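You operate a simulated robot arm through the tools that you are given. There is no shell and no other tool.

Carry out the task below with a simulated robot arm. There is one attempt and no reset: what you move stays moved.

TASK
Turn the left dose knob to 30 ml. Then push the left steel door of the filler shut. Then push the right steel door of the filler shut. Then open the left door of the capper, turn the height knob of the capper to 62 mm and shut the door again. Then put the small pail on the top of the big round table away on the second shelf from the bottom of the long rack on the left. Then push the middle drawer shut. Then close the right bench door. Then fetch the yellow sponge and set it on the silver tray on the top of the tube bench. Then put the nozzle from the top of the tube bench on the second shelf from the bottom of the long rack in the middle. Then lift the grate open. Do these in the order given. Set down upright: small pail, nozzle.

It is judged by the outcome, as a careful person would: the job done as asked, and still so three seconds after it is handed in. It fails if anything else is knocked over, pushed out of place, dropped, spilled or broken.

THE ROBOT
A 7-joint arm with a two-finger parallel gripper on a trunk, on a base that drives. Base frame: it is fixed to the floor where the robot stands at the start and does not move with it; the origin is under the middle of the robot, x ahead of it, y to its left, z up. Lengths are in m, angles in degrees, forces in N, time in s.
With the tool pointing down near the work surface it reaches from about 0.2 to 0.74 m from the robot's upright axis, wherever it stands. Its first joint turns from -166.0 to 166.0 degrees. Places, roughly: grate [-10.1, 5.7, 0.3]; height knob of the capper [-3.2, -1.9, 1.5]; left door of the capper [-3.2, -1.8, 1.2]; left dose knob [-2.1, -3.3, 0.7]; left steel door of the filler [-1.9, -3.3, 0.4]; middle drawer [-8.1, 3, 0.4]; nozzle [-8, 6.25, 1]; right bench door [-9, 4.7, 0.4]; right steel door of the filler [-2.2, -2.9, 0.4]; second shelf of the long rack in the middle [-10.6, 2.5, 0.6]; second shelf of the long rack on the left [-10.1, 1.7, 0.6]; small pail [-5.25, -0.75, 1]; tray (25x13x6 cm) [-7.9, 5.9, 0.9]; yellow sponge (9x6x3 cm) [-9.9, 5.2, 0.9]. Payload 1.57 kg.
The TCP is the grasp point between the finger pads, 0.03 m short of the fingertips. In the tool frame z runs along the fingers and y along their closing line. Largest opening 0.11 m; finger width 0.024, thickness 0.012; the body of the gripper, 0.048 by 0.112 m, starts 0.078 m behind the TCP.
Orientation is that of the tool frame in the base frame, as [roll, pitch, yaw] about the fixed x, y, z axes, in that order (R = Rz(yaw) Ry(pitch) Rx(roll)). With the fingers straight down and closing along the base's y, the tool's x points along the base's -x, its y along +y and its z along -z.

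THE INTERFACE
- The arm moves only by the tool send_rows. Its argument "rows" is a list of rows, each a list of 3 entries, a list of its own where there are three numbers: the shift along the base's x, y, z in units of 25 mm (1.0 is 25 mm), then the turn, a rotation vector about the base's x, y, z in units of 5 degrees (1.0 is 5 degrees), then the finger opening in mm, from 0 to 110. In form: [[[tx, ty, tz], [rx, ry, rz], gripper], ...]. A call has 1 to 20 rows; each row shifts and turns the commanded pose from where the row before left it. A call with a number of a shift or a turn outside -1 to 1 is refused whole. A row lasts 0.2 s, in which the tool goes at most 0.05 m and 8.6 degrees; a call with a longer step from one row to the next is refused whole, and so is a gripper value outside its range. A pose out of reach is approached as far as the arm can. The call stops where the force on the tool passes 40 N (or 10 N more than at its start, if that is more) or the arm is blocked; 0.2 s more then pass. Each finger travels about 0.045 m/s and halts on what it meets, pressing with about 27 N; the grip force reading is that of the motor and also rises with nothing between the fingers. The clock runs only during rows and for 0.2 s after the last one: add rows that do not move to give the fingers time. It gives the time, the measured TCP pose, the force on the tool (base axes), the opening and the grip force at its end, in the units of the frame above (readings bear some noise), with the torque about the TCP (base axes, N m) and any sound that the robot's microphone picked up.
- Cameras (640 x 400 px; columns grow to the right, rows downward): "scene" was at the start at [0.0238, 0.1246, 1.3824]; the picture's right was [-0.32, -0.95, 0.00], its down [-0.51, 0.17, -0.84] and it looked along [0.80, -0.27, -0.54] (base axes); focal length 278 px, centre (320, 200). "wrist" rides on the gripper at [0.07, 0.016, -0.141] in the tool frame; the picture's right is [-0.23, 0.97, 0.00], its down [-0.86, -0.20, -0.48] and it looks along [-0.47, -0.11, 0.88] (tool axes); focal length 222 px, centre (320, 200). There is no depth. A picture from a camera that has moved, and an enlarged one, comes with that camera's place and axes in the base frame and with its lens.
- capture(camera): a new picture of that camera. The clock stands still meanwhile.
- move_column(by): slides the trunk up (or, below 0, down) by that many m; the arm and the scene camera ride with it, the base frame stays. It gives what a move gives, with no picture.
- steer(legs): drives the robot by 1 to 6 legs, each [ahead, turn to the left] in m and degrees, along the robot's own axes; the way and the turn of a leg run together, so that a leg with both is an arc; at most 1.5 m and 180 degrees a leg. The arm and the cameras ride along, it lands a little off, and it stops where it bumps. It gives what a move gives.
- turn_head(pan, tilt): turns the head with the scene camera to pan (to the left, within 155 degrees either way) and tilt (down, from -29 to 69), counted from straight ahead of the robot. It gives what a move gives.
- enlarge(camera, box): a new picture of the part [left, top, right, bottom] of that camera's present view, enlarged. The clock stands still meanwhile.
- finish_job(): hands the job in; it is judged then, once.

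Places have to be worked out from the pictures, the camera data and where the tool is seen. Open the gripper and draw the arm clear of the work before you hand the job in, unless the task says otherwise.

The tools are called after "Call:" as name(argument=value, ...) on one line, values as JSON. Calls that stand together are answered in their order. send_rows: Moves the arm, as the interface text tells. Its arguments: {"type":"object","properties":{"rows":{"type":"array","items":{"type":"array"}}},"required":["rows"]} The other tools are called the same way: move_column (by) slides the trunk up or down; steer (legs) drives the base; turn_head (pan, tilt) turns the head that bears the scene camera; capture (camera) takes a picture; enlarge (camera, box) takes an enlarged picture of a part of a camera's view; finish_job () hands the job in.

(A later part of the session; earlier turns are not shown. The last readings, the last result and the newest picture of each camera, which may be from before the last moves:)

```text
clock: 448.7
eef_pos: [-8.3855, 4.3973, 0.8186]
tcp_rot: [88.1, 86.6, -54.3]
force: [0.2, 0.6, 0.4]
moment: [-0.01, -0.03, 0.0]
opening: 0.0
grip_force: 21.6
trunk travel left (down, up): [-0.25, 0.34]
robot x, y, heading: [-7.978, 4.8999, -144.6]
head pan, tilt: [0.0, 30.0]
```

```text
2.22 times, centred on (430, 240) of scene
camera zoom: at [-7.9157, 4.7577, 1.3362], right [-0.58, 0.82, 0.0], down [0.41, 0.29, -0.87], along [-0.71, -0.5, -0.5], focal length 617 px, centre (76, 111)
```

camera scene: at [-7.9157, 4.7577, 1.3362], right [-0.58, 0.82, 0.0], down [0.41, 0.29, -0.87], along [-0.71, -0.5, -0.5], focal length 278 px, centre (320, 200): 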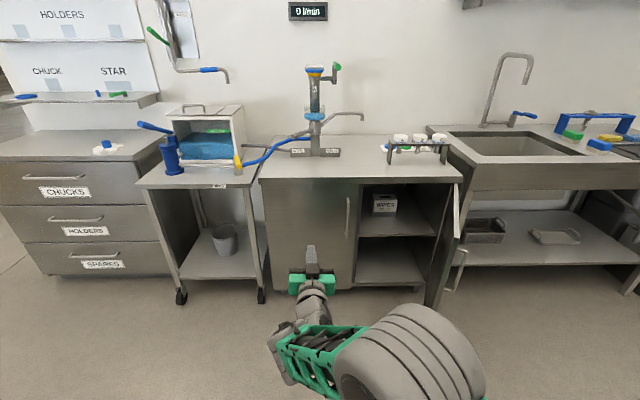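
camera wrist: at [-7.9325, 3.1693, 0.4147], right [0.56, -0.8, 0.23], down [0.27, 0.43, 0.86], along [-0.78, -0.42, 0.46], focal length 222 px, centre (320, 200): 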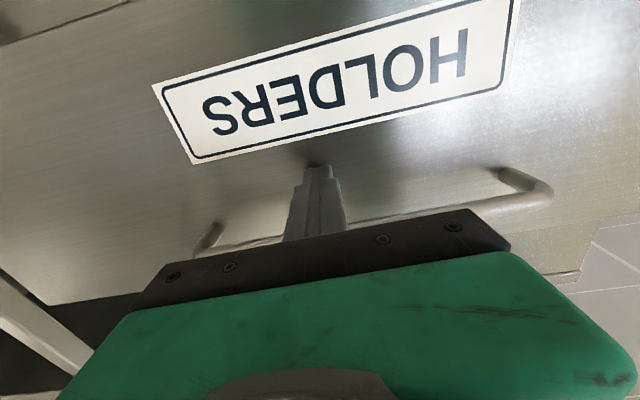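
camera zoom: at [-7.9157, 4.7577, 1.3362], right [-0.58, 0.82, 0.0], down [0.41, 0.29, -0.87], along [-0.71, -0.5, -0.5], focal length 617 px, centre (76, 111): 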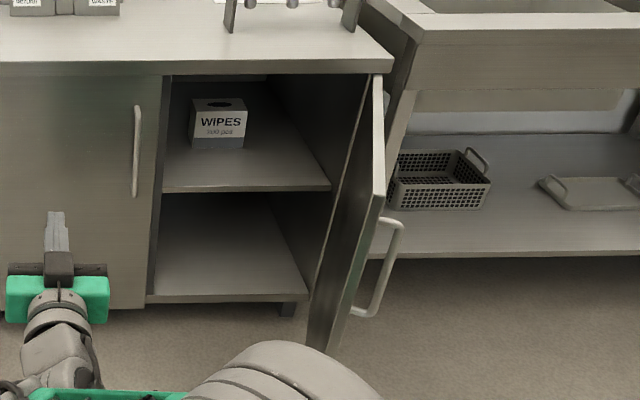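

The door's free edge is ≈[-8.77,4.71] and its handle spans z≈0.51–0.71 on the far side. I swing the arm to the right above door height first.

Call:
send_rows(rows=[[[-0.49, 0.975, 0], [0, 0, 0], 0], [[-0.49, 0.975, 0], [0, 0, 0], 0], [[-0.49, 0.975, 0], [0, 0, 0], 0], [[-0.49, 0.975, 0], [0, 0, 0], 0], [[-0.49, 0.975, 0], [0, 0, 0], 0], [[-0.49, 0.975, 0], [0, 0, 0], 0], [[-0.49, 0.975, 0], [0, 0, 0], 0], [[-0.49, 0.975, 0], [0, 0, 0], 0], [[-0.49, 0.975, 0], [0, 0, 0], 0], [[-0.49, 0.975, 0], [0, 0, 0], 0], [[-0.49, 0.975, 0], [0, 0, 0], 0], [[-0.49, 0.975, 0], [0, 0, 0], 0], [[-0.49, 0.975, 0], [0, 0, 0], 0], [[-0.49, 0.975, 0], [0, 0, 0], 0], [[-0.49, 0.975, 0], [0, 0, 0], 0], [[-0.49, 0.975, 0], [0, 0, 0], 0], [[-0.49, 0.975, 0], [0, 0, 0], 0], [[-0.49, 0.975, 0], [0, 0, 0], 0], [[-0.49, 0.975, 0], [0, 0, 0], 0], [[-0.49, 0.975, 0], [0, 0, 0], 0]])

Call:
capture(camera="scene")

```text
clock: 452.9
eef_pos: [-8.6291, 4.8843, 0.82]
tcp_rot: [87.8, 86.6, -54.5]
force: [0.1, -0.5, 0.5]
moment: [0.01, 0.04, -0.03]
opening: 0.0
grip_force: 22.1
trunk travel left (down, up): [-0.25, 0.34]
robot x, y, heading: [-7.9806, 4.9018, -144.9]
head pan, tilt: [0.0, 30.0]
```

```text
taken
camera scene: at [-7.9158, 4.7576, 1.3362], right [-0.58, 0.82, 0.0], down [0.41, 0.29, -0.87], along [-0.71, -0.5, -0.5], focal length 278 px, centre (320, 200)
```

scene: 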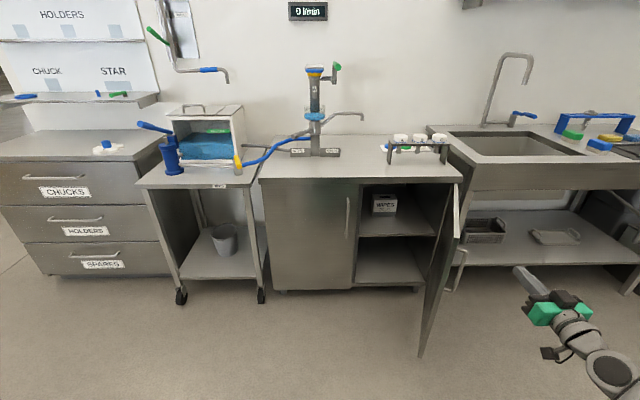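

The tool is on the right, above door height. I shift the base right and forward (turn -20°, 0.3 m, +20°) so the tool ends up on the door's outer side.

Call:
steer(legs=[[0, -20], [0.3, 0], [0, 20]])

Call:
capture(camera="scene")

```text
clock: 457.1
eef_pos: [-8.9245, 4.8044, 0.8197]
tcp_rot: [88.2, 86.5, -54.2]
force: [-0.4, 0.2, 0.1]
moment: [0.01, 0.01, 0.01]
opening: 0.0
grip_force: 21.1
trunk travel left (down, up): [-0.25, 0.34]
robot x, y, heading: [-8.2749, 4.8223, -144.6]
head pan, tilt: [0.0, 30.0]
```

```text
taken
camera scene: at [-8.2115, 4.6779, 1.3362], right [-0.58, 0.82, 0.0], down [0.41, 0.29, -0.87], along [-0.71, -0.5, -0.5], focal length 278 px, centre (320, 200)
```

scene: 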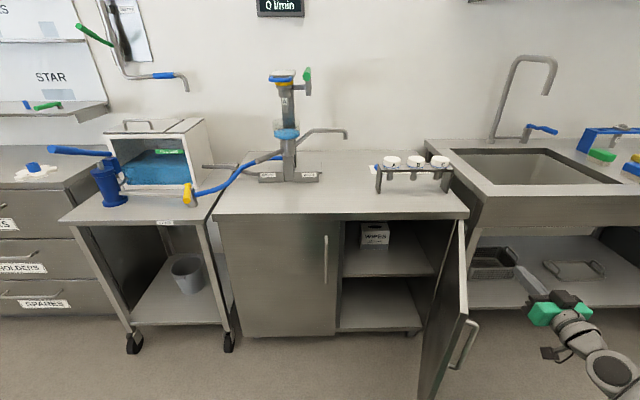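

The tool is to the right of the open door (about 10 cm clear of its outer face). I lower the trunk 25 cm and then the arm to z≈0.42, below the handle.

Call:
move_column(by=-0.25)

Call:
send_rows(rows=[[[0, 0, -0.75], [0, 0, 0], 0], [[0, 0, -0.75], [0, 0, 0], 0], [[0, 0, -0.75], [0, 0, 0], 0], [[0, 0, -0.75], [0, 0, 0], 0], [[0, 0, -0.75], [0, 0, 0], 0], [[0, 0, -0.75], [0, 0, 0], 0], [[0, 0, -0.75], [0, 0, 0], 0], [[0, 0, -0.75], [0, 0, 0], 0]])

Call:
turn_head(pan=-15, tilt=45)

Call:
capture(camera="scene")

Call:
capture(camera="wrist")

```text
clock: 459.7
eef_pos: [-8.9236, 4.8058, 0.5703]
tcp_rot: [87.8, 86.6, -54.3]
force: [-1.0, 0.9, 0.4]
moment: [0.02, 0.03, -0.01]
opening: 0.0
grip_force: 21.5
trunk travel left (down, up): [0.0, 0.59]
robot x, y, heading: [-8.2767, 4.8245, -144.8]
head pan, tilt: [0.0, 30.0]
```

```text
clock: 461.5
eef_pos: [-8.9222, 4.8027, 0.4194]
tcp_rot: [87.4, 86.7, -55.1]
force: [0.1, 0.1, -0.5]
moment: [0.03, -0.01, -0.01]
opening: 0.0
grip_force: 21.0
trunk travel left (down, up): [0.0, 0.59]
robot x, y, heading: [-8.2753, 4.8229, -144.8]
head pan, tilt: [0.0, 30.0]
```

```text
clock: 462.3
eef_pos: [-8.9225, 4.8021, 0.4204]
tcp_rot: [87.9, 86.6, -54.3]
force: [0.0, 0.5, 0.2]
moment: [0.01, 0.02, -0.01]
opening: 0.0
grip_force: 21.3
trunk travel left (down, up): [0.0, 0.59]
robot x, y, heading: [-8.2719, 4.8267, -144.7]
head pan, tilt: [-15.0, 45.0]
```

```text
taken
camera scene: at [-8.214, 4.7019, 1.0637], right [-0.35, 0.94, 0.0], down [0.66, 0.25, -0.71], along [-0.66, -0.25, -0.71], focal length 278 px, centre (320, 200)
```

scene: 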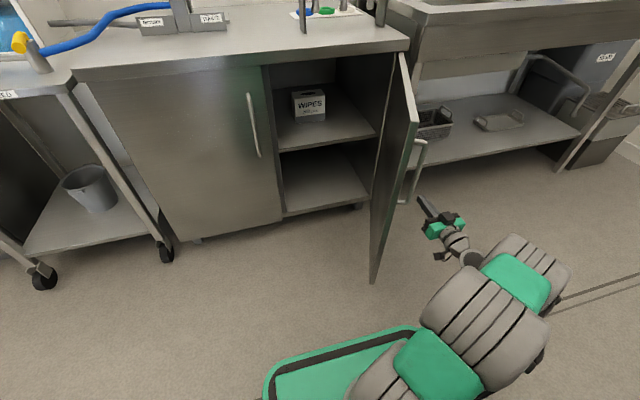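

```text
taken
camera wrist: at [-8.7969, 4.8718, 0.3507], right [0.59, -0.76, 0.28], down [0.23, 0.49, 0.84], along [-0.78, -0.43, 0.46], focal length 222 px, centre (320, 200)
```

wrist: 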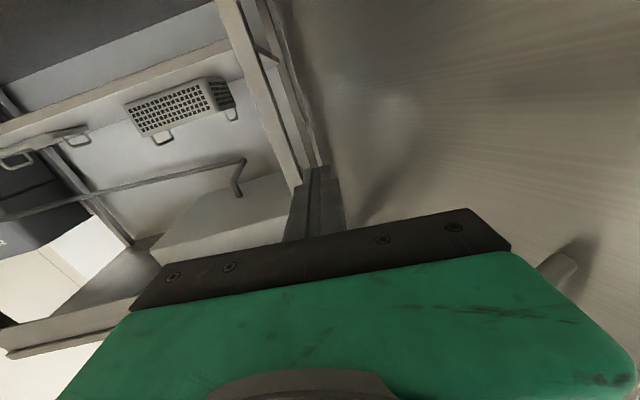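

The posture is good and the tool is on the outer side. I sweep left along the door's closing arc.

Call:
send_rows(rows=[[[0.566, -0.8, 0], [0, 0, 0], 0], [[0.566, -0.8, 0], [0, 0, 0], 0], [[0.566, -0.8, 0], [0, 0, 0], 0], [[0.45, -0.7, 0], [0, 0, 0], 0], [[0.13, -0.722, 0], [0, 0, 0], 0], [[0.13, -0.722, 0], [0, 0, 0], 0], [[0.13, -0.722, 0], [0, 0, 0], 0], [[0.13, -0.722, 0], [0, 0, 0], 0], [[-0.06, -0.73, 0], [0, 0, 0], 0], [[-0.06, -0.73, 0], [0, 0, 0], 0], [[-0.06, -0.73, 0], [0, 0, 0], 0], [[-0.06, -0.73, 0], [0, 0, 0], 0]])

Call:
capture(camera="scene")

```text
clock: 464.9
eef_pos: [-8.8641, 4.5806, 0.4207]
tcp_rot: [88.3, 86.6, -54.2]
force: [-0.3, -0.5, 0.1]
moment: [0.0, 0.06, 0.0]
opening: 0.0001
grip_force: 21.0
trunk travel left (down, up): [0.0, 0.59]
robot x, y, heading: [-8.2741, 4.8241, -144.7]
head pan, tilt: [-15.0, 45.0]
```

```text
taken
camera scene: at [-8.2139, 4.7019, 1.0636], right [-0.35, 0.94, 0.0], down [0.66, 0.25, -0.71], along [-0.66, -0.25, -0.71], focal length 278 px, centre (320, 200)
```

scene: 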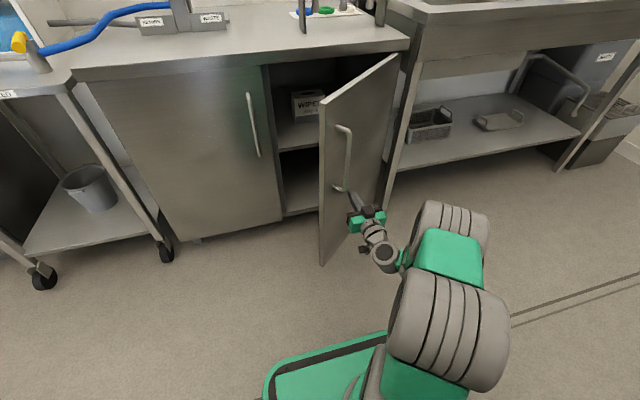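

The door is swinging shut (~40° open). I continue the arc to closure, gently at the end.

Call:
send_rows(rows=[[[-0.3, -0.93, 0], [0, 0, 0], 0], [[-0.3, -0.93, 0], [0, 0, 0], 0], [[-0.44, -0.865, 0], [0, 0, 0], 0], [[-0.44, -0.865, 0], [0, 0, 0], 0], [[-0.6, -0.78, 0], [0, 0, 0], 0], [[-0.6, -0.78, 0], [0, 0, 0], 0], [[-0.473, -0.44, 0], [0, 0, 0], 0], [[-0.473, -0.44, 0], [0, 0, 0], 0], [[-0.473, -0.44, 0], [0, 0, 0], 0], [[-0.3, -0.22, 0], [0, 0, 0], 0], [[-0.3, -0.22, 0], [0, 0, 0], 0]])

Call:
capture(camera="scene")

```text
clock: 467.3
eef_pos: [-8.9813, 4.4109, 0.4223]
tcp_rot: [88.0, 86.6, -54.3]
force: [0.5, 0.4, 0.5]
moment: [-0.03, 0.01, 0.0]
opening: 0.0
grip_force: 21.2
trunk travel left (down, up): [0.0, 0.59]
robot x, y, heading: [-8.2742, 4.8214, -144.9]
head pan, tilt: [-15.0, 45.0]
```

```text
taken
camera scene: at [-8.2139, 4.7018, 1.0636], right [-0.35, 0.94, 0.0], down [0.66, 0.25, -0.71], along [-0.66, -0.25, -0.71], focal length 278 px, centre (320, 200)
```

scene: 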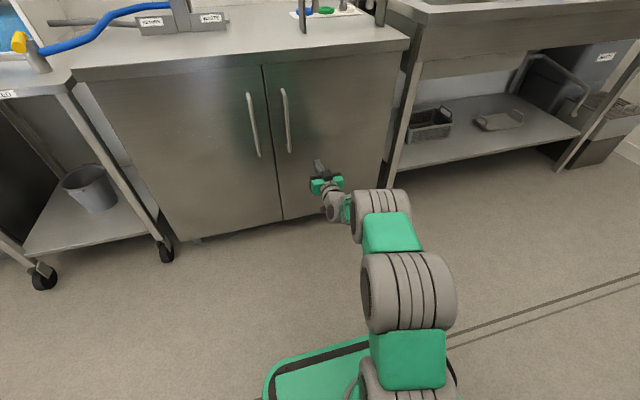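

The door looks almost closed but there's no stop force yet. I press further straight in.

Call:
send_rows(rows=[[[-0.327, -0.231, 0], [0, 0, 0], 0], [[-0.327, -0.231, 0], [0, 0, 0], 0], [[-0.245, -0.173, 0], [0, 0, 0], 0], [[-0.245, -0.173, 0], [0, 0, 0], 0], [[-0.245, -0.173, 0], [0, 0, 0], 0], [[-0.245, -0.173, 0], [0, 0, 0], 0]])

Call:
enlarge(camera="scene", box=[230, 40, 430, 240])

```text
clock: 467.9
eef_pos: [-8.9942, 4.4011, 0.4196]
tcp_rot: [87.3, 86.3, -55.0]
force: [20.2, 11.6, 9.8]
moment: [-0.11, 0.23, -0.14]
opening: 0.0002
grip_force: 21.4
trunk travel left (down, up): [0.0, 0.59]
robot x, y, heading: [-8.2742, 4.8238, -144.8]
head pan, tilt: [-15.0, 45.0]
stopped in row 3: the force on the tool passed its limit at 60 N (the readings are from after the stop); the commanded pose is now the measured one
```

```text
2.00 times, centred on (330, 140) of scene
camera zoom: at [-8.2122, 4.7029, 1.0638], right [-0.35, 0.94, 0.0], down [0.66, 0.24, -0.71], along [-0.66, -0.25, -0.71], focal length 555 px, centre (300, 320)
```

zoom: 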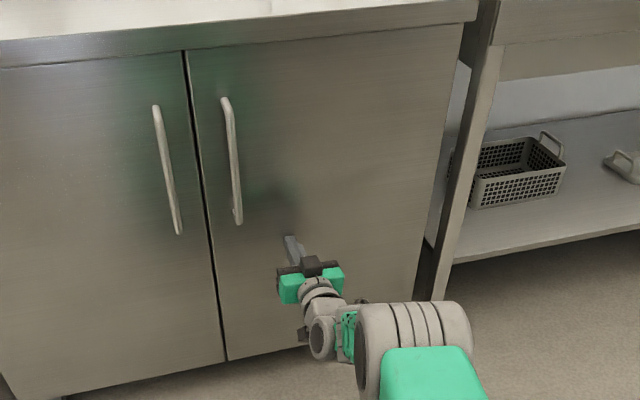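

The right bench door is firmly shut (60 N stop). I back away, raise the trunk, and look at the sink area for the yellow sponge.

Call:
send_rows(rows=[[[0.817, 0.577, 0], [0, 0, 0], 0], [[0.817, 0.577, 0.2], [0, 0, 0], 0], [[0.817, 0.577, 0.4], [0, 0, 0], 0], [[0.817, 0.577, 0.6], [0, 0, 0], 0]])

Call:
steer(legs=[[-0.25, 0]])

Call:
move_column(by=0.35)

Call:
turn_head(pan=-45, tilt=25)

Call:
capture(camera="scene")

Call:
turn_head(pan=-110, tilt=20)

Call:
capture(camera="scene")

```text
clock: 468.9
eef_pos: [-8.9122, 4.4582, 0.4443]
tcp_rot: [91.6, 86.5, -50.8]
force: [-0.5, -0.3, -0.8]
moment: [0.01, 0.0, -0.01]
opening: 0.0
grip_force: 21.0
trunk travel left (down, up): [0.0, 0.59]
robot x, y, heading: [-8.2744, 4.8222, -144.8]
head pan, tilt: [-15.0, 45.0]
```

```text
clock: 470.7
eef_pos: [-8.7079, 4.5964, 0.4452]
tcp_rot: [90.7, 86.5, -51.1]
force: [0.0, 0.7, 0.6]
moment: [0.0, 0.03, 0.03]
opening: 0.0001
grip_force: 21.1
trunk travel left (down, up): [0.0, 0.59]
robot x, y, heading: [-8.0701, 4.971, -144.2]
head pan, tilt: [-15.0, 45.0]
```

```text
clock: 474.1
eef_pos: [-8.7073, 4.597, 0.7942]
tcp_rot: [90.8, 86.5, -51.0]
force: [-0.3, 0.4, -0.2]
moment: [0.0, 0.01, 0.0]
opening: 0.0003
grip_force: 21.6
trunk travel left (down, up): [-0.35, 0.24]
robot x, y, heading: [-8.0711, 4.9708, -144.1]
head pan, tilt: [-15.0, 45.0]
```

```text
clock: 475.1
eef_pos: [-8.7081, 4.5968, 0.7953]
tcp_rot: [90.7, 86.4, -51.0]
force: [-0.4, 0.6, -0.1]
moment: [0.04, 0.0, 0.03]
opening: 0.0
grip_force: 21.7
trunk travel left (down, up): [-0.35, 0.24]
robot x, y, heading: [-8.0749, 4.9665, -144.2]
head pan, tilt: [-45.0, 25.0]
```

```text
taken
camera scene: at [-8.026, 4.8901, 1.4441], right [0.16, 0.99, 0.0], down [0.42, -0.07, -0.91], along [-0.89, 0.14, -0.42], focal length 278 px, centre (320, 200)
```

scene: 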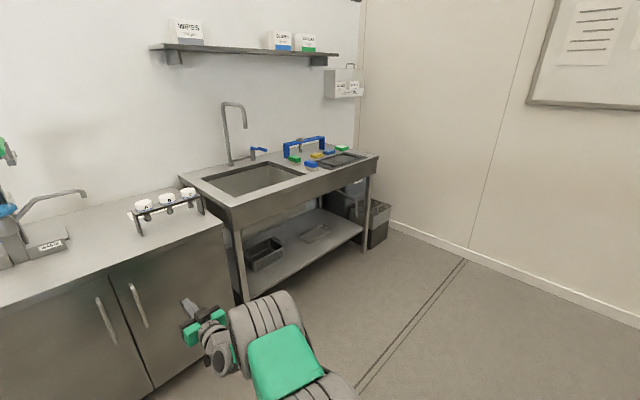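

```text
clock: 476.4
eef_pos: [-8.7079, 4.5952, 0.7952]
tcp_rot: [90.7, 86.5, -51.1]
force: [-0.7, 0.4, -0.2]
moment: [0.0, -0.01, -0.01]
opening: 0.0
grip_force: 21.4
trunk travel left (down, up): [-0.35, 0.24]
robot x, y, heading: [-8.0748, 4.9645, -144.2]
head pan, tilt: [-110.0, 20.0]
```

```text
taken
camera scene: at [-7.9604, 4.965, 1.4523], right [0.96, 0.27, 0.0], down [0.09, -0.33, -0.94], along [-0.26, 0.9, -0.34], focal length 278 px, centre (320, 200)
```

scene: 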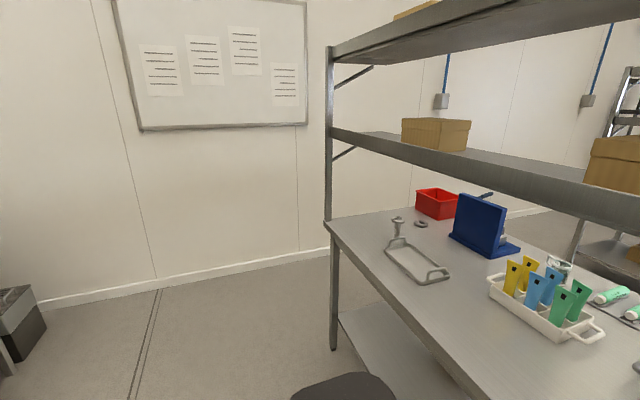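

I see the sink bench with coloured items including the yellow sponge, and the tube bench with a silver tray and the nozzle. I zoom in on both.

Call:
enlarge(camera="scene", box=[360, 170, 520, 310])

Call:
turn_head(pan=-45, tilt=25)

Call:
enlarge(camera="scene", box=[260, 120, 400, 240])

```text
2.86 times, centred on (440, 240) of scene
camera zoom: at [-7.9604, 4.965, 1.4523], right [0.96, 0.27, 0.0], down [0.09, -0.33, -0.94], along [-0.26, 0.9, -0.34], focal length 793 px, centre (-23, 86)
```

zoom: 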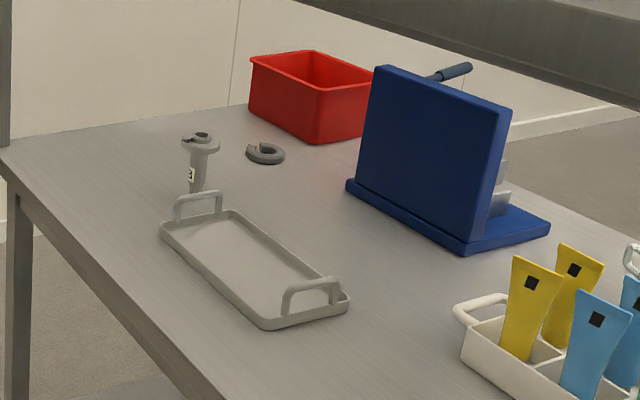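

```text
clock: 477.8
eef_pos: [-8.7079, 4.5957, 0.7951]
tcp_rot: [90.8, 86.5, -51.0]
force: [0.8, -0.7, 0.3]
moment: [0.02, 0.01, 0.03]
opening: 0.0001
grip_force: 21.1
trunk travel left (down, up): [-0.35, 0.24]
robot x, y, heading: [-8.0739, 4.9631, -144.4]
head pan, tilt: [-45.0, 25.0]
```

```text
3.33 times, centred on (330, 180) of scene
camera zoom: at [-8.026, 4.8902, 1.4442], right [0.16, 0.99, 0.0], down [0.42, -0.07, -0.91], along [-0.89, 0.15, -0.42], focal length 926 px, centre (287, 267)
```

zoom: 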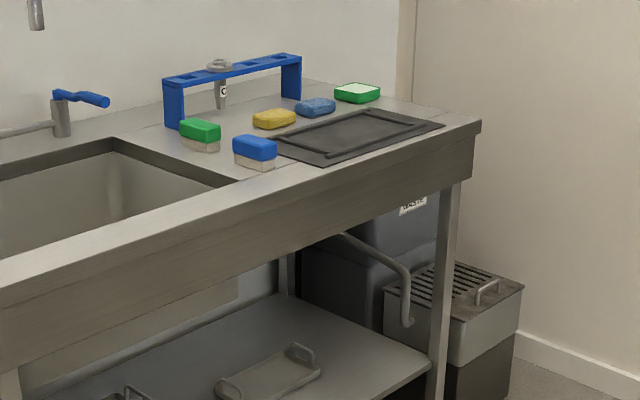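

The yellow sponge is at ≈[-9.86,5.165,0.9], long side parallel to the bench; the silver tray and nozzle are on the tube bench opposite. I pitch the tool back down (reverse of the good motion) and drive in front of the sink bench.

Call:
send_rows(rows=[[[0.328, 0.535, 0.344], [0.5821, -0.8131, 0], 0], [[0.328, 0.535, 0.344], [0.5821, -0.8131, 0], 0], [[0.328, 0.535, 0.344], [0.5821, -0.8131, 0], 0], [[0.328, 0.535, 0.344], [0.5821, -0.8131, 0], 0], [[0.328, 0.535, 0.344], [0.5821, -0.8131, 0], 0], [[0.328, 0.535, 0.344], [0.5821, -0.8131, 0], 0], [[0.328, 0.535, 0.344], [0.5821, -0.8131, 0], 0], [[0.328, 0.535, 0.344], [0.5821, -0.8131, 0], 0], [[0.328, 0.535, 0.344], [0.5821, -0.8131, 0], 0], [[0.328, 0.535, 0.344], [0.5821, -0.8131, 0], 0], [[0.328, 0.535, 0.344], [0.5821, -0.8131, 0], 0], [[0.328, 0.535, 0.344], [0.5821, -0.8131, 0], 0], [[0.328, 0.535, 0.344], [0.5821, -0.8131, 0], 0], [[0.328, 0.535, 0.344], [0.5821, -0.8131, 0], 0], [[0.328, 0.535, 0.344], [0.5821, -0.8131, 0], 0], [[0.328, 0.535, 0.344], [0.5821, -0.8131, 0], 0], [[0.328, 0.535, 0.344], [0.5821, -0.8131, 0], 0], [[0.328, 0.535, 0.344], [0.5821, -0.8131, 0], 0]])

Call:
capture(camera="scene")

```text
clock: 481.6
eef_pos: [-8.5597, 4.8361, 0.9476]
tcp_rot: [177.4, -0.4, 32.0]
force: [-0.7, -0.9, -0.4]
moment: [0.02, 0.04, 0.03]
opening: 0.0
grip_force: 21.4
trunk travel left (down, up): [-0.35, 0.24]
robot x, y, heading: [-8.0751, 4.9686, -144.2]
head pan, tilt: [-45.0, 25.0]
```

```text
taken
camera scene: at [-8.026, 4.8901, 1.4442], right [0.16, 0.99, 0.0], down [0.42, -0.07, -0.91], along [-0.89, 0.14, -0.42], focal length 278 px, centre (320, 200)
```

scene: 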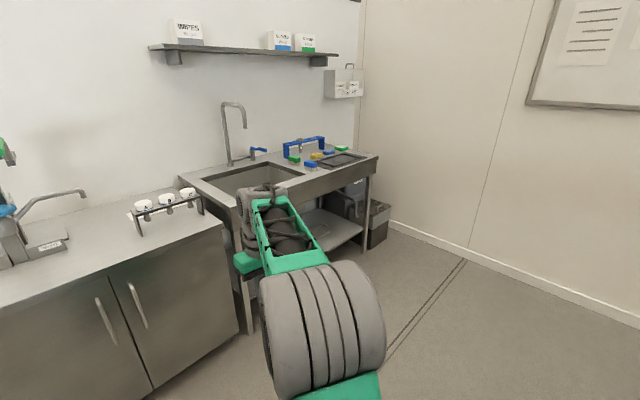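

The arm is compact and pointing down. I drive in front of the sink bench, facing it.

Call:
steer(legs=[[0, -84], [1.2, 0], [0, 83.6]])

Call:
move_column(by=0.2)

Call:
turn_head(pan=0, tilt=35)

Call:
capture(camera="scene")

```text
clock: 494.8
eef_pos: [-9.3108, 5.8388, 0.9493]
tcp_rot: [177.3, -0.2, 24.7]
force: [-0.3, 0.8, -0.5]
moment: [-0.01, -0.01, -0.01]
opening: 0.0002
grip_force: 21.3
trunk travel left (down, up): [-0.35, 0.24]
robot x, y, heading: [-8.807, 5.9076, -151.7]
head pan, tilt: [-45.0, 25.0]
```

```text
clock: 497.0
eef_pos: [-9.3105, 5.8381, 1.1475]
tcp_rot: [177.5, -0.4, 24.8]
force: [0.3, -0.6, 0.5]
moment: [0.04, -0.01, 0.01]
opening: 0.0001
grip_force: 21.5
trunk travel left (down, up): [-0.55, 0.04]
robot x, y, heading: [-8.8143, 5.9062, -151.6]
head pan, tilt: [-45.0, 25.0]
```

```text
clock: 498.1
eef_pos: [-9.3114, 5.8395, 1.1486]
tcp_rot: [177.4, -0.4, 24.8]
force: [0.9, -1.5, -0.1]
moment: [0.01, -0.01, -0.03]
opening: 0.0
grip_force: 21.0
trunk travel left (down, up): [-0.55, 0.04]
robot x, y, heading: [-8.8132, 5.9044, -151.6]
head pan, tilt: [0.0, 35.0]
```

```text
taken
camera scene: at [-8.7636, 5.7562, 1.6284], right [-0.48, 0.88, 0.0], down [0.5, 0.27, -0.82], along [-0.72, -0.39, -0.57], focal length 278 px, centre (320, 200)
```

scene: 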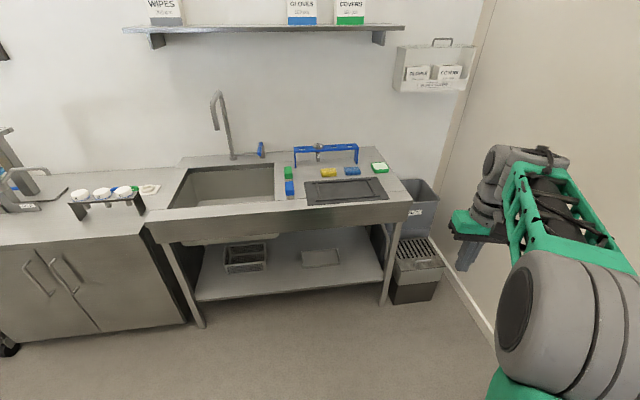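

I correct the heading (+6.8°) and drive 0.6 m towards the sink bench; the tool stays well above the bench top.

Call:
steer(legs=[[0, 6.8], [0.58, 0]])

Call:
turn_head(pan=-5, tilt=45)

Call:
capture(camera="scene")

Call:
enlarge(camera="scene", box=[260, 130, 420, 270])

Call:
capture(camera="wrist")

```text
clock: 502.1
eef_pos: [-9.7869, 5.4374, 1.1476]
tcp_rot: [177.4, -0.2, 31.4]
force: [-0.6, 0.1, 0.0]
moment: [0.02, -0.01, -0.01]
opening: 0.0
grip_force: 21.2
trunk travel left (down, up): [-0.55, 0.04]
robot x, y, heading: [-9.3015, 5.5638, -144.7]
head pan, tilt: [0.0, 35.0]
```

```text
clock: 502.8
eef_pos: [-9.788, 5.4378, 1.1465]
tcp_rot: [177.4, -0.2, 31.4]
force: [0.5, 0.1, -0.7]
moment: [-0.02, 0.0, -0.02]
opening: 0.0
grip_force: 21.6
trunk travel left (down, up): [-0.55, 0.04]
robot x, y, heading: [-9.3024, 5.5602, -144.9]
head pan, tilt: [-5.0, 45.0]
```

```text
taken
camera scene: at [-9.2328, 5.4288, 1.6136], right [-0.5, 0.87, 0.0], down [0.61, 0.35, -0.71], along [-0.61, -0.35, -0.71], focal length 278 px, centre (320, 200)
```

scene: 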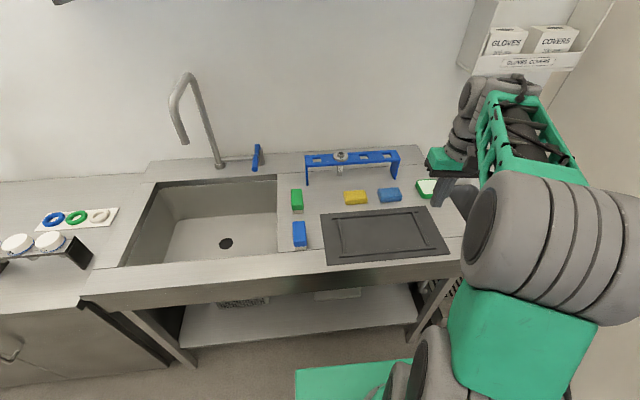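

```text
2.86 times, centred on (340, 200) of scene
camera zoom: at [-9.2328, 5.4288, 1.6136], right [-0.5, 0.87, 0.0], down [0.61, 0.35, -0.71], along [-0.61, -0.35, -0.71], focal length 793 px, centre (263, 200)
```

zoom: 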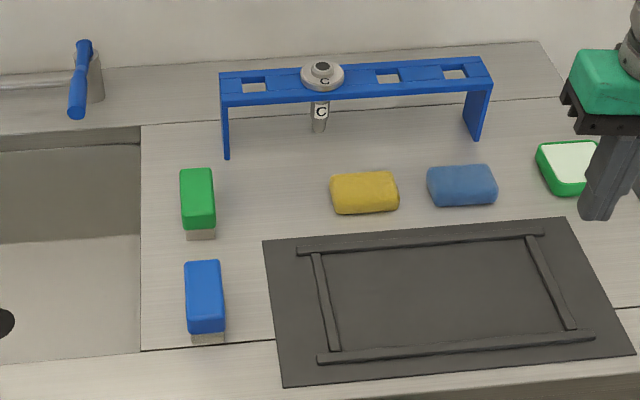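

```text
taken
camera wrist: at [-9.7221, 5.4651, 1.2908], right [0.31, -0.95, 0.04], down [-0.85, -0.26, 0.46], along [-0.43, -0.18, -0.88], focal length 222 px, centre (320, 200)
```

wrist: 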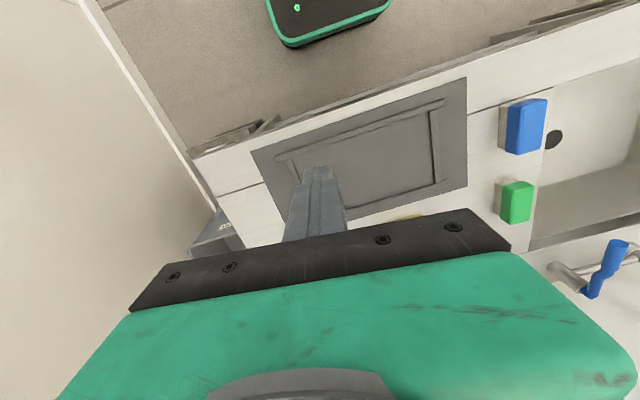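

The sponge centre is ≈[-9.91,5.185] with its long side at ~129°. I'll grip it across its 9 cm length: move above it with the gripper fully open and yawed 8°.

Call:
send_rows(rows=[[[-0.444, -0.919, -0.46], [0.04, 0.025, 0.145], 110], [[-0.444, -0.919, -0.46], [0.04, 0.025, 0.145], 110], [[-0.444, -0.919, -0.46], [0.04, 0.025, 0.145], 110], [[-0.444, -0.919, -0.46], [0.04, 0.025, 0.145], 110], [[-0.444, -0.919, -0.46], [0.04, 0.025, 0.145], 110], [[-0.444, -0.919, -0.46], [0.04, 0.025, 0.145], 110], [[-0.444, -0.919, -0.46], [0.04, 0.025, 0.145], 110], [[-0.444, -0.919, -0.46], [0.04, 0.025, 0.145], 110], [[-0.444, -0.919, -0.46], [0.04, 0.025, 0.145], 110], [[-0.444, -0.919, -0.46], [0.04, 0.025, 0.145], 110], [[-0.444, -0.919, -0.46], [0.04, 0.025, 0.145], 110]])

Call:
capture(camera="wrist")

Call:
enlarge(camera="scene", box=[260, 110, 460, 270])

```text
clock: 505.2
eef_pos: [-9.909, 5.1871, 1.0201]
tcp_rot: [179.9, -0.5, 39.3]
force: [-0.2, 0.1, 0.1]
moment: [-0.03, 0.02, 0.01]
opening: 0.1099
grip_force: 0.0
trunk travel left (down, up): [-0.55, 0.04]
robot x, y, heading: [-9.3014, 5.5649, -144.7]
head pan, tilt: [-5.0, 45.0]
```

```text
taken
camera wrist: at [-9.8444, 5.2171, 1.1629], right [0.44, -0.9, 0.0], down [-0.79, -0.39, 0.47], along [-0.42, -0.21, -0.88], focal length 222 px, centre (320, 200)
```

wrist: 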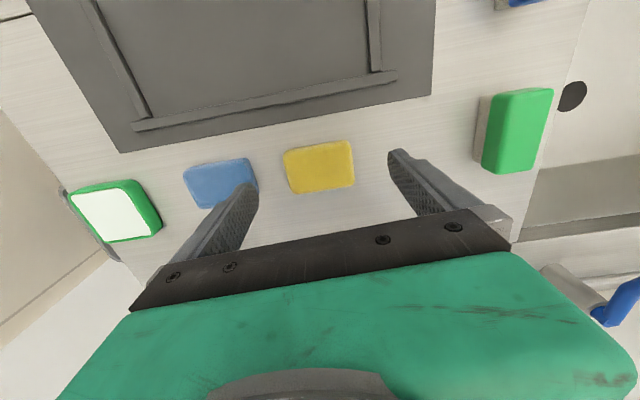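

```text
2.50 times, centred on (360, 190) of scene
camera zoom: at [-9.2332, 5.4283, 1.6136], right [-0.5, 0.87, 0.0], down [0.61, 0.35, -0.71], along [-0.61, -0.35, -0.71], focal length 694 px, centre (220, 225)
```

zoom: 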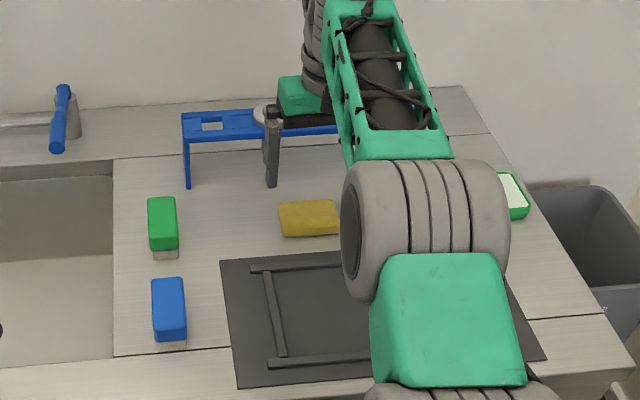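

The fingers straddle the yellow sponge, with the right finger passing through the gap to the blue one. I set the opening to 106 mm, shift 1.5 cm forward and descend.

Call:
send_rows(rows=[[[-0.26, -0.15, -0.4], [0, 0, 0], 106], [[-0.26, -0.15, -0.7], [0, 0, 0], 106], [[0, 0, -0.8], [0, 0, 0], 106]])

Call:
capture(camera="wrist")

```text
clock: 506.0
eef_pos: [-9.9218, 5.1783, 0.9731]
tcp_rot: [180.0, -0.4, 39.3]
force: [-0.3, 0.1, 0.3]
moment: [-0.03, -0.01, 0.0]
opening: 0.1062
grip_force: 0.1
trunk travel left (down, up): [-0.55, 0.04]
robot x, y, heading: [-9.2959, 5.5629, -145.0]
head pan, tilt: [-5.0, 45.0]
```

```text
taken
camera wrist: at [-9.8568, 5.2086, 1.1158], right [0.44, -0.9, 0.0], down [-0.79, -0.39, 0.47], along [-0.42, -0.21, -0.88], focal length 222 px, centre (320, 200)
```

wrist: 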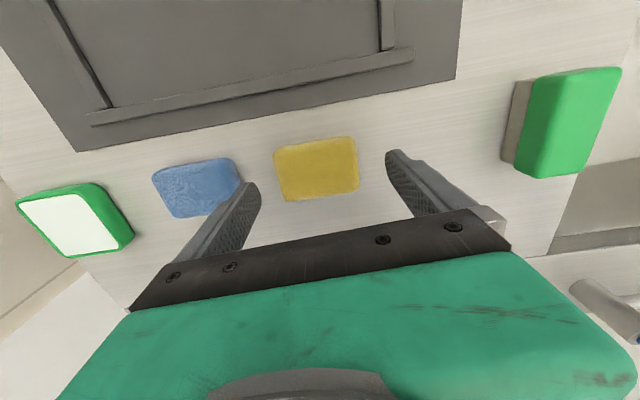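

Clear on both sides. I descend the remaining 5.5 cm and close on the sponge.

Call:
send_rows(rows=[[[0, 0, -0.8], [0, 0, 0], 106], [[0, 0, -0.8], [0, 0, 0], 106], [[0, 0, -0.5], [0, 0, 0], 106], [[0, 0, 0], [0, 0, 0], 90], [[0, 0, 0], [0, 0, 0], 70], [[0, 0, 0], [0, 0, 0], 60], [[0, 0, 0], [0, 0, 0], 60]])

Call:
capture(camera="wrist")

```text
clock: 507.6
eef_pos: [-9.921, 5.1787, 0.9209]
tcp_rot: [179.9, -0.5, 39.4]
force: [1.0, -0.4, 0.1]
moment: [0.05, -0.01, -0.01]
opening: 0.0849
grip_force: 26.8
trunk travel left (down, up): [-0.55, 0.04]
robot x, y, heading: [-9.3001, 5.5657, -144.8]
head pan, tilt: [-5.0, 45.0]
```

```text
taken
camera wrist: at [-9.8574, 5.209, 1.0644], right [0.44, -0.9, 0.0], down [-0.79, -0.39, 0.47], along [-0.42, -0.21, -0.88], focal length 222 px, centre (320, 200)
```

wrist: 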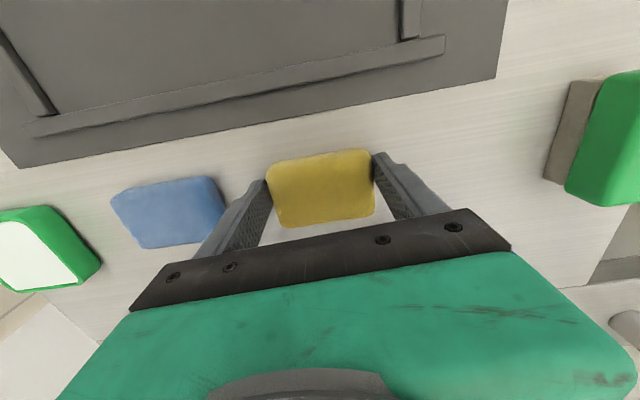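

Gripped at 85 mm. I lift it straight up and check.

Call:
send_rows(rows=[[[0, 0, 0.5], [0, 0, 0], 60], [[0, 0, 0.8], [0, 0, 0], 60], [[0, 0, 0.8], [0, 0, 0], 60], [[0, 0, 0.8], [0, 0, 0], 60], [[0.3, 0.2, 0.8], [0, 0, 0], 60], [[0.5, 0.35, 0.8], [0, 0, 0], 60], [[0.6, 0.45, 0.6], [0, 0, 0], 60], [[0.7, 0.5, 0.4], [0, 0, 0], 60]])

Call:
capture(camera="wrist")

Call:
capture(camera="scene")

```text
clock: 509.4
eef_pos: [-9.87, 5.2123, 1.0597]
tcp_rot: [179.9, -0.5, 39.2]
force: [0.0, 0.2, -0.2]
moment: [-0.01, -0.01, 0.0]
opening: 0.0846
grip_force: 26.9
trunk travel left (down, up): [-0.55, 0.04]
robot x, y, heading: [-9.3005, 5.5632, -144.7]
head pan, tilt: [-5.0, 45.0]
```

```text
taken
camera wrist: at [-9.8053, 5.2423, 1.2026], right [0.44, -0.9, 0.0], down [-0.79, -0.39, 0.47], along [-0.42, -0.21, -0.88], focal length 222 px, centre (320, 200)
```

wrist: 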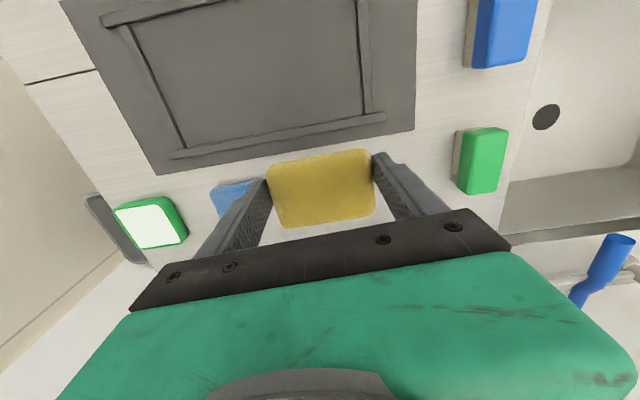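

```text
taken
camera scene: at [-9.2323, 5.429, 1.6136], right [-0.5, 0.87, 0.0], down [0.61, 0.35, -0.71], along [-0.61, -0.35, -0.71], focal length 278 px, centre (320, 200)
```

scene: 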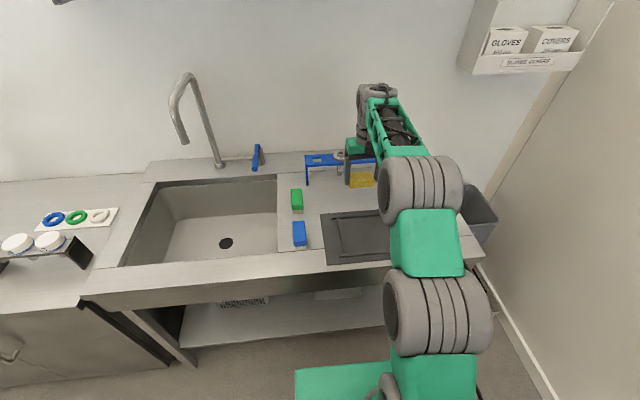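

The sponge is securely held. I retract to the compact pose, back away from the sink bench and drive over to face the tube bench.

Call:
send_rows(rows=[[[0.329, 0.92, 0.2], [0, 0, 0], 60], [[0.329, 0.92, 0.2], [0, 0, 0], 60], [[0.329, 0.92, 0.2], [0, 0, 0], 60], [[0.329, 0.92, 0.2], [0, 0, 0], 60], [[0.329, 0.92, 0.2], [0, 0, 0], 60], [[0.329, 0.92, 0.2], [0, 0, 0], 60], [[0.329, 0.92, 0.2], [0, 0, 0], 60], [[0.329, 0.92, 0.2], [0, 0, 0], 60], [[0.329, 0.92, 0.2], [0, 0, 0], 60], [[0.329, 0.92, 0.2], [0, 0, 0], 60]])

Call:
steer(legs=[[-0.5, 0], [0, 90], [0.5, 0], [0, 88]])

Call:
turn_head(pan=0, tilt=25)

Call:
capture(camera="scene")

```text
clock: 511.6
eef_pos: [-9.7845, 5.4437, 1.1086]
tcp_rot: [179.9, -0.5, 39.2]
force: [0.0, 0.9, -0.2]
moment: [-0.01, 0.01, -0.01]
opening: 0.0844
grip_force: 27.0
trunk travel left (down, up): [-0.55, 0.04]
robot x, y, heading: [-9.2958, 5.5644, -145.0]
head pan, tilt: [-5.0, 45.0]
```

```text
clock: 524.6
eef_pos: [-8.1061, 5.5377, 1.1095]
tcp_rot: [179.9, -0.5, -143.1]
force: [-0.1, -0.6, 1.0]
moment: [0.0, -0.03, 0.02]
opening: 0.0838
grip_force: 27.0
trunk travel left (down, up): [-0.55, 0.04]
robot x, y, heading: [-8.6009, 5.4389, 32.5]
head pan, tilt: [-5.0, 45.0]
```

```text
clock: 525.4
eef_pos: [-8.1065, 5.5377, 1.11]
tcp_rot: [179.9, -0.4, -143.1]
force: [-0.3, -0.5, 0.1]
moment: [-0.02, -0.01, 0.0]
opening: 0.0838
grip_force: 26.7
trunk travel left (down, up): [-0.55, 0.04]
robot x, y, heading: [-8.5987, 5.4367, 32.8]
head pan, tilt: [0.0, 25.0]
```

```text
taken
camera scene: at [-8.6551, 5.5836, 1.6441], right [0.54, -0.84, 0.0], down [-0.36, -0.23, -0.91], along [0.76, 0.49, -0.42], focal length 278 px, centre (320, 200)
```

scene: 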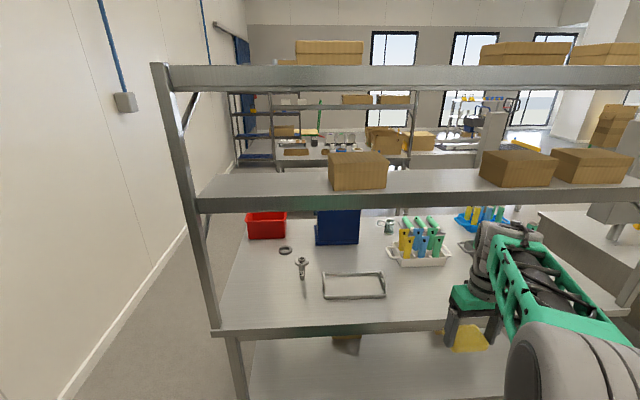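

I'm facing the tube bench; the lower overhead shelf's underside is ≈1.32 m, the tray is at ≈[-7.893,5.916]. I zoom in on the tray and nozzle.

Call:
enlarge(camera="scene", box=[240, 220, 400, 340])

```text
3.33 times, centred on (320, 280) of scene
camera zoom: at [-8.6551, 5.5836, 1.6441], right [0.54, -0.84, 0.0], down [-0.36, -0.23, -0.91], along [0.76, 0.49, -0.42], focal length 926 px, centre (320, -67)
```

zoom: 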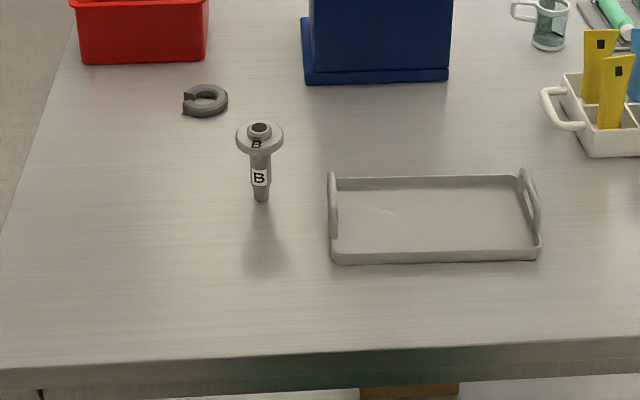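

The tray has low walls with end handles; the nozzle "B" stands at ≈[-7.959,6.115], about 10 cm tall. I lower the tool to z≈0.97 (clear under the shelf) and drive 22 cm closer.

Call:
send_rows(rows=[[[0, 0, -0.93], [0, 0, 0], 60], [[0, 0, -0.93], [0, 0, 0], 60], [[0, 0, -0.93], [0, 0, 0], 60], [[0, 0, -0.93], [0, 0, 0], 60], [[0, 0, -0.93], [0, 0, 0], 60], [[0, 0, -0.93], [0, 0, 0], 60]])

Call:
steer(legs=[[0.22, 0]])

Call:
turn_head(pan=0, tilt=35)

Call:
capture(camera="scene")

Call:
capture(camera="wrist")

```text
clock: 526.8
eef_pos: [-8.1083, 5.5375, 0.9725]
tcp_rot: [179.8, -0.4, -143.1]
force: [0.1, -0.2, -0.8]
moment: [0.01, 0.03, 0.02]
opening: 0.0839
grip_force: 26.8
trunk travel left (down, up): [-0.55, 0.04]
robot x, y, heading: [-8.5981, 5.4403, 33.0]
head pan, tilt: [0.0, 25.0]
```

```text
clock: 528.5
eef_pos: [-7.921, 5.6568, 0.9719]
tcp_rot: [179.9, -0.5, -143.3]
force: [0.9, 0.3, -0.7]
moment: [0.0, 0.02, -0.04]
opening: 0.0839
grip_force: 26.8
trunk travel left (down, up): [-0.55, 0.04]
robot x, y, heading: [-8.4136, 5.5563, 32.4]
head pan, tilt: [0.0, 25.0]
```

```text
clock: 529.2
eef_pos: [-7.9203, 5.655, 0.9718]
tcp_rot: [179.9, -0.5, -143.3]
force: [0.6, -0.6, -0.5]
moment: [-0.04, -0.03, 0.01]
opening: 0.0839
grip_force: 26.8
trunk travel left (down, up): [-0.55, 0.04]
robot x, y, heading: [-8.4148, 5.5559, 32.6]
head pan, tilt: [0.0, 35.0]
```

```text
taken
camera scene: at [-8.4715, 5.7012, 1.6285], right [0.54, -0.84, 0.0], down [-0.48, -0.31, -0.82], along [0.69, 0.44, -0.57], focal length 278 px, centre (320, 200)
```

scene: 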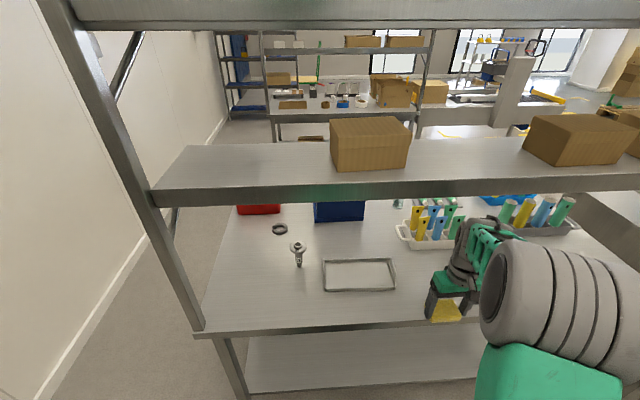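

```text
taken
camera wrist: at [-7.9845, 5.627, 1.1151], right [-0.4, 0.92, 0.0], down [0.81, 0.35, 0.47], along [0.43, 0.19, -0.88], focal length 222 px, centre (320, 200)
```

wrist: 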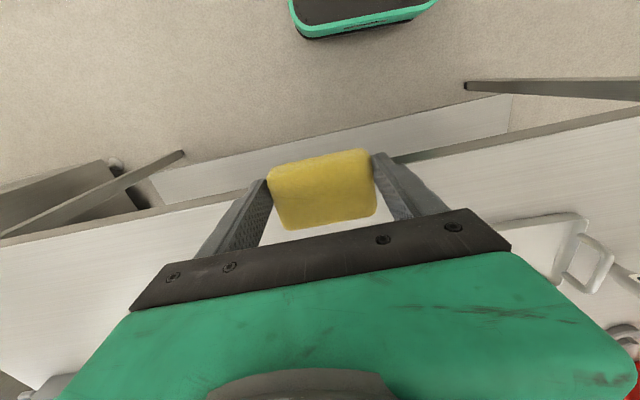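

The sponge is in front of the table edge. I move it left in front of the tray, then forward over the tray's middle.

Call:
send_rows(rows=[[[-0.65, 0.92, 0], [0, 0, 0], 60], [[-0.65, 0.92, 0], [0, 0, 0], 60], [[-0.65, 0.92, 0], [0, 0, 0], 60], [[-0.65, 0.92, 0], [0, 0, 0], 60], [[-0.65, 0.92, 0], [0, 0, 0], 60], [[-0.65, 0.92, 0], [0, 0, 0], 60], [[-0.65, 0.92, 0], [0, 0, 0], 60], [[0.807, 0.57, 0], [0, 0, 0], 60], [[0.807, 0.57, 0], [0, 0, 0], 60], [[0.807, 0.57, 0], [0, 0, 0], 60], [[0.807, 0.57, 0], [0, 0, 0], 60], [[0.807, 0.57, 0], [0, 0, 0], 60]])

Call:
capture(camera="scene")

Call:
capture(camera="wrist")

```text
clock: 532.0
eef_pos: [-7.9374, 5.8845, 0.9424]
tcp_rot: [179.6, -4.1, -143.1]
force: [-4.9, -1.8, -7.4]
moment: [0.19, -0.39, 0.04]
opening: 0.0837
grip_force: 27.1
trunk travel left (down, up): [-0.55, 0.04]
robot x, y, heading: [-8.4148, 5.5558, 32.8]
head pan, tilt: [0.0, 35.0]
stopped in row 12: the arm was blocked; the commanded pose is now the measured one
```

```text
taken
camera scene: at [-8.479, 5.6966, 1.6291], right [0.54, -0.84, 0.0], down [-0.48, -0.31, -0.82], along [0.69, 0.44, -0.57], focal length 278 px, centre (320, 200)
```

scene: 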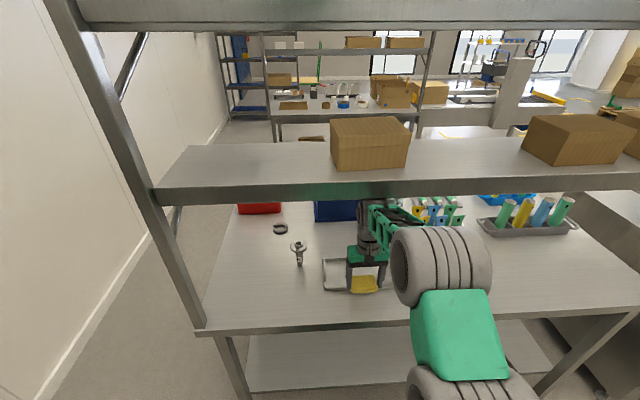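

```text
taken
camera wrist: at [-7.9918, 5.8602, 1.0888], right [-0.41, 0.91, -0.01], down [0.83, 0.37, 0.41], along [0.38, 0.16, -0.91], focal length 222 px, centre (320, 200)
```

wrist: 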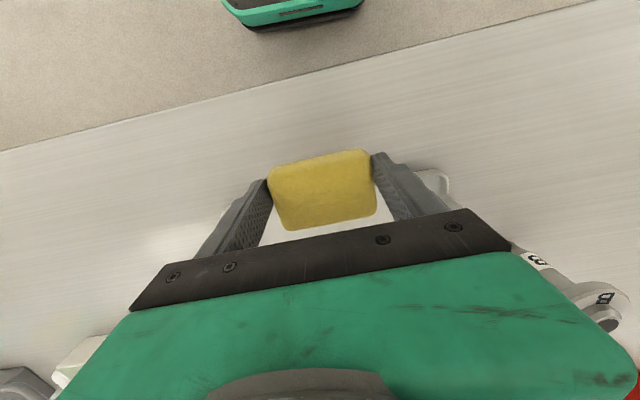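

The wrist is touching the shelf edge above (blocked). I back off 8 cm, then tilt the tool ~25° so the wrist stays in front of the shelf while the sponge goes over the tray.

Call:
send_rows(rows=[[[-0.807, -0.57, 0], [0, 0, 0], 60], [[-0.807, -0.57, 0], [0, 0, 0], 60], [[-0.807, -0.57, 0.2], [0, 0, 0], 60], [[-0.807, -0.57, 0.3], [0, 0, 0], 60]])

Call:
send_rows(rows=[[[-0.2, -0.14, 0.2], [0.542, -0.84, 0], 60], [[-0.2, -0.14, 0.2], [0.542, -0.84, 0], 60], [[0, 0, 0.1], [0.542, -0.84, 0], 60], [[0, 0, 0], [0.542, -0.84, 0], 60], [[0, 0, 0], [0.542, -0.84, 0], 60]])

Call:
capture(camera="scene")

Call:
capture(camera="wrist")

```text
clock: 533.0
eef_pos: [-8.0224, 5.8237, 0.9656]
tcp_rot: [179.8, -3.1, -143.0]
force: [-0.2, 0.5, -1.5]
moment: [0.0, -0.02, 0.0]
opening: 0.0839
grip_force: 27.0
trunk travel left (down, up): [-0.55, 0.04]
robot x, y, heading: [-8.409, 5.5553, 32.7]
head pan, tilt: [0.0, 35.0]
```

```text
clock: 534.2
eef_pos: [-8.0303, 5.8178, 0.9785]
tcp_rot: [-178.4, 21.7, -142.9]
force: [-0.6, -0.1, 0.2]
moment: [0.01, -0.01, 0.0]
opening: 0.084
grip_force: 27.0
trunk travel left (down, up): [-0.55, 0.04]
robot x, y, heading: [-8.4119, 5.5551, 32.6]
head pan, tilt: [0.0, 35.0]
```

```text
taken
camera scene: at [-8.4738, 5.6998, 1.6284], right [0.54, -0.84, 0.0], down [-0.48, -0.31, -0.82], along [0.69, 0.44, -0.57], focal length 278 px, centre (320, 200)
```

scene: 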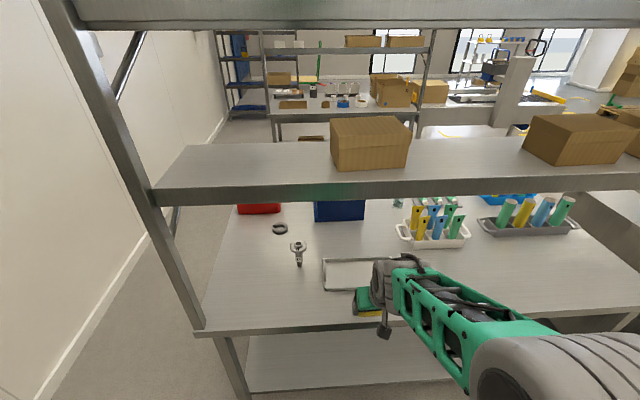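

```text
taken
camera wrist: at [-8.1344, 5.7625, 1.0833], right [-0.41, 0.91, 0.06], down [0.6, 0.22, 0.77], along [0.68, 0.35, -0.64], focal length 222 px, centre (320, 200)
```

wrist: 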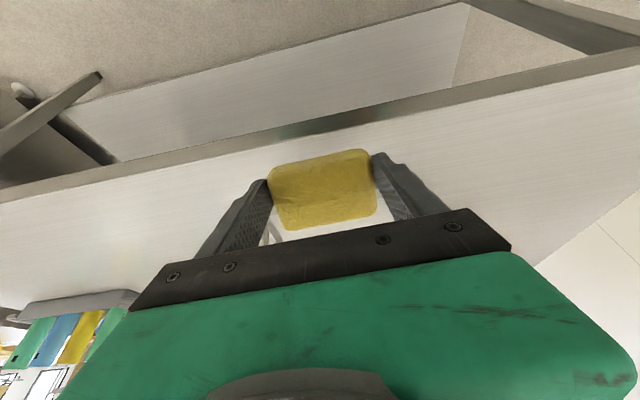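

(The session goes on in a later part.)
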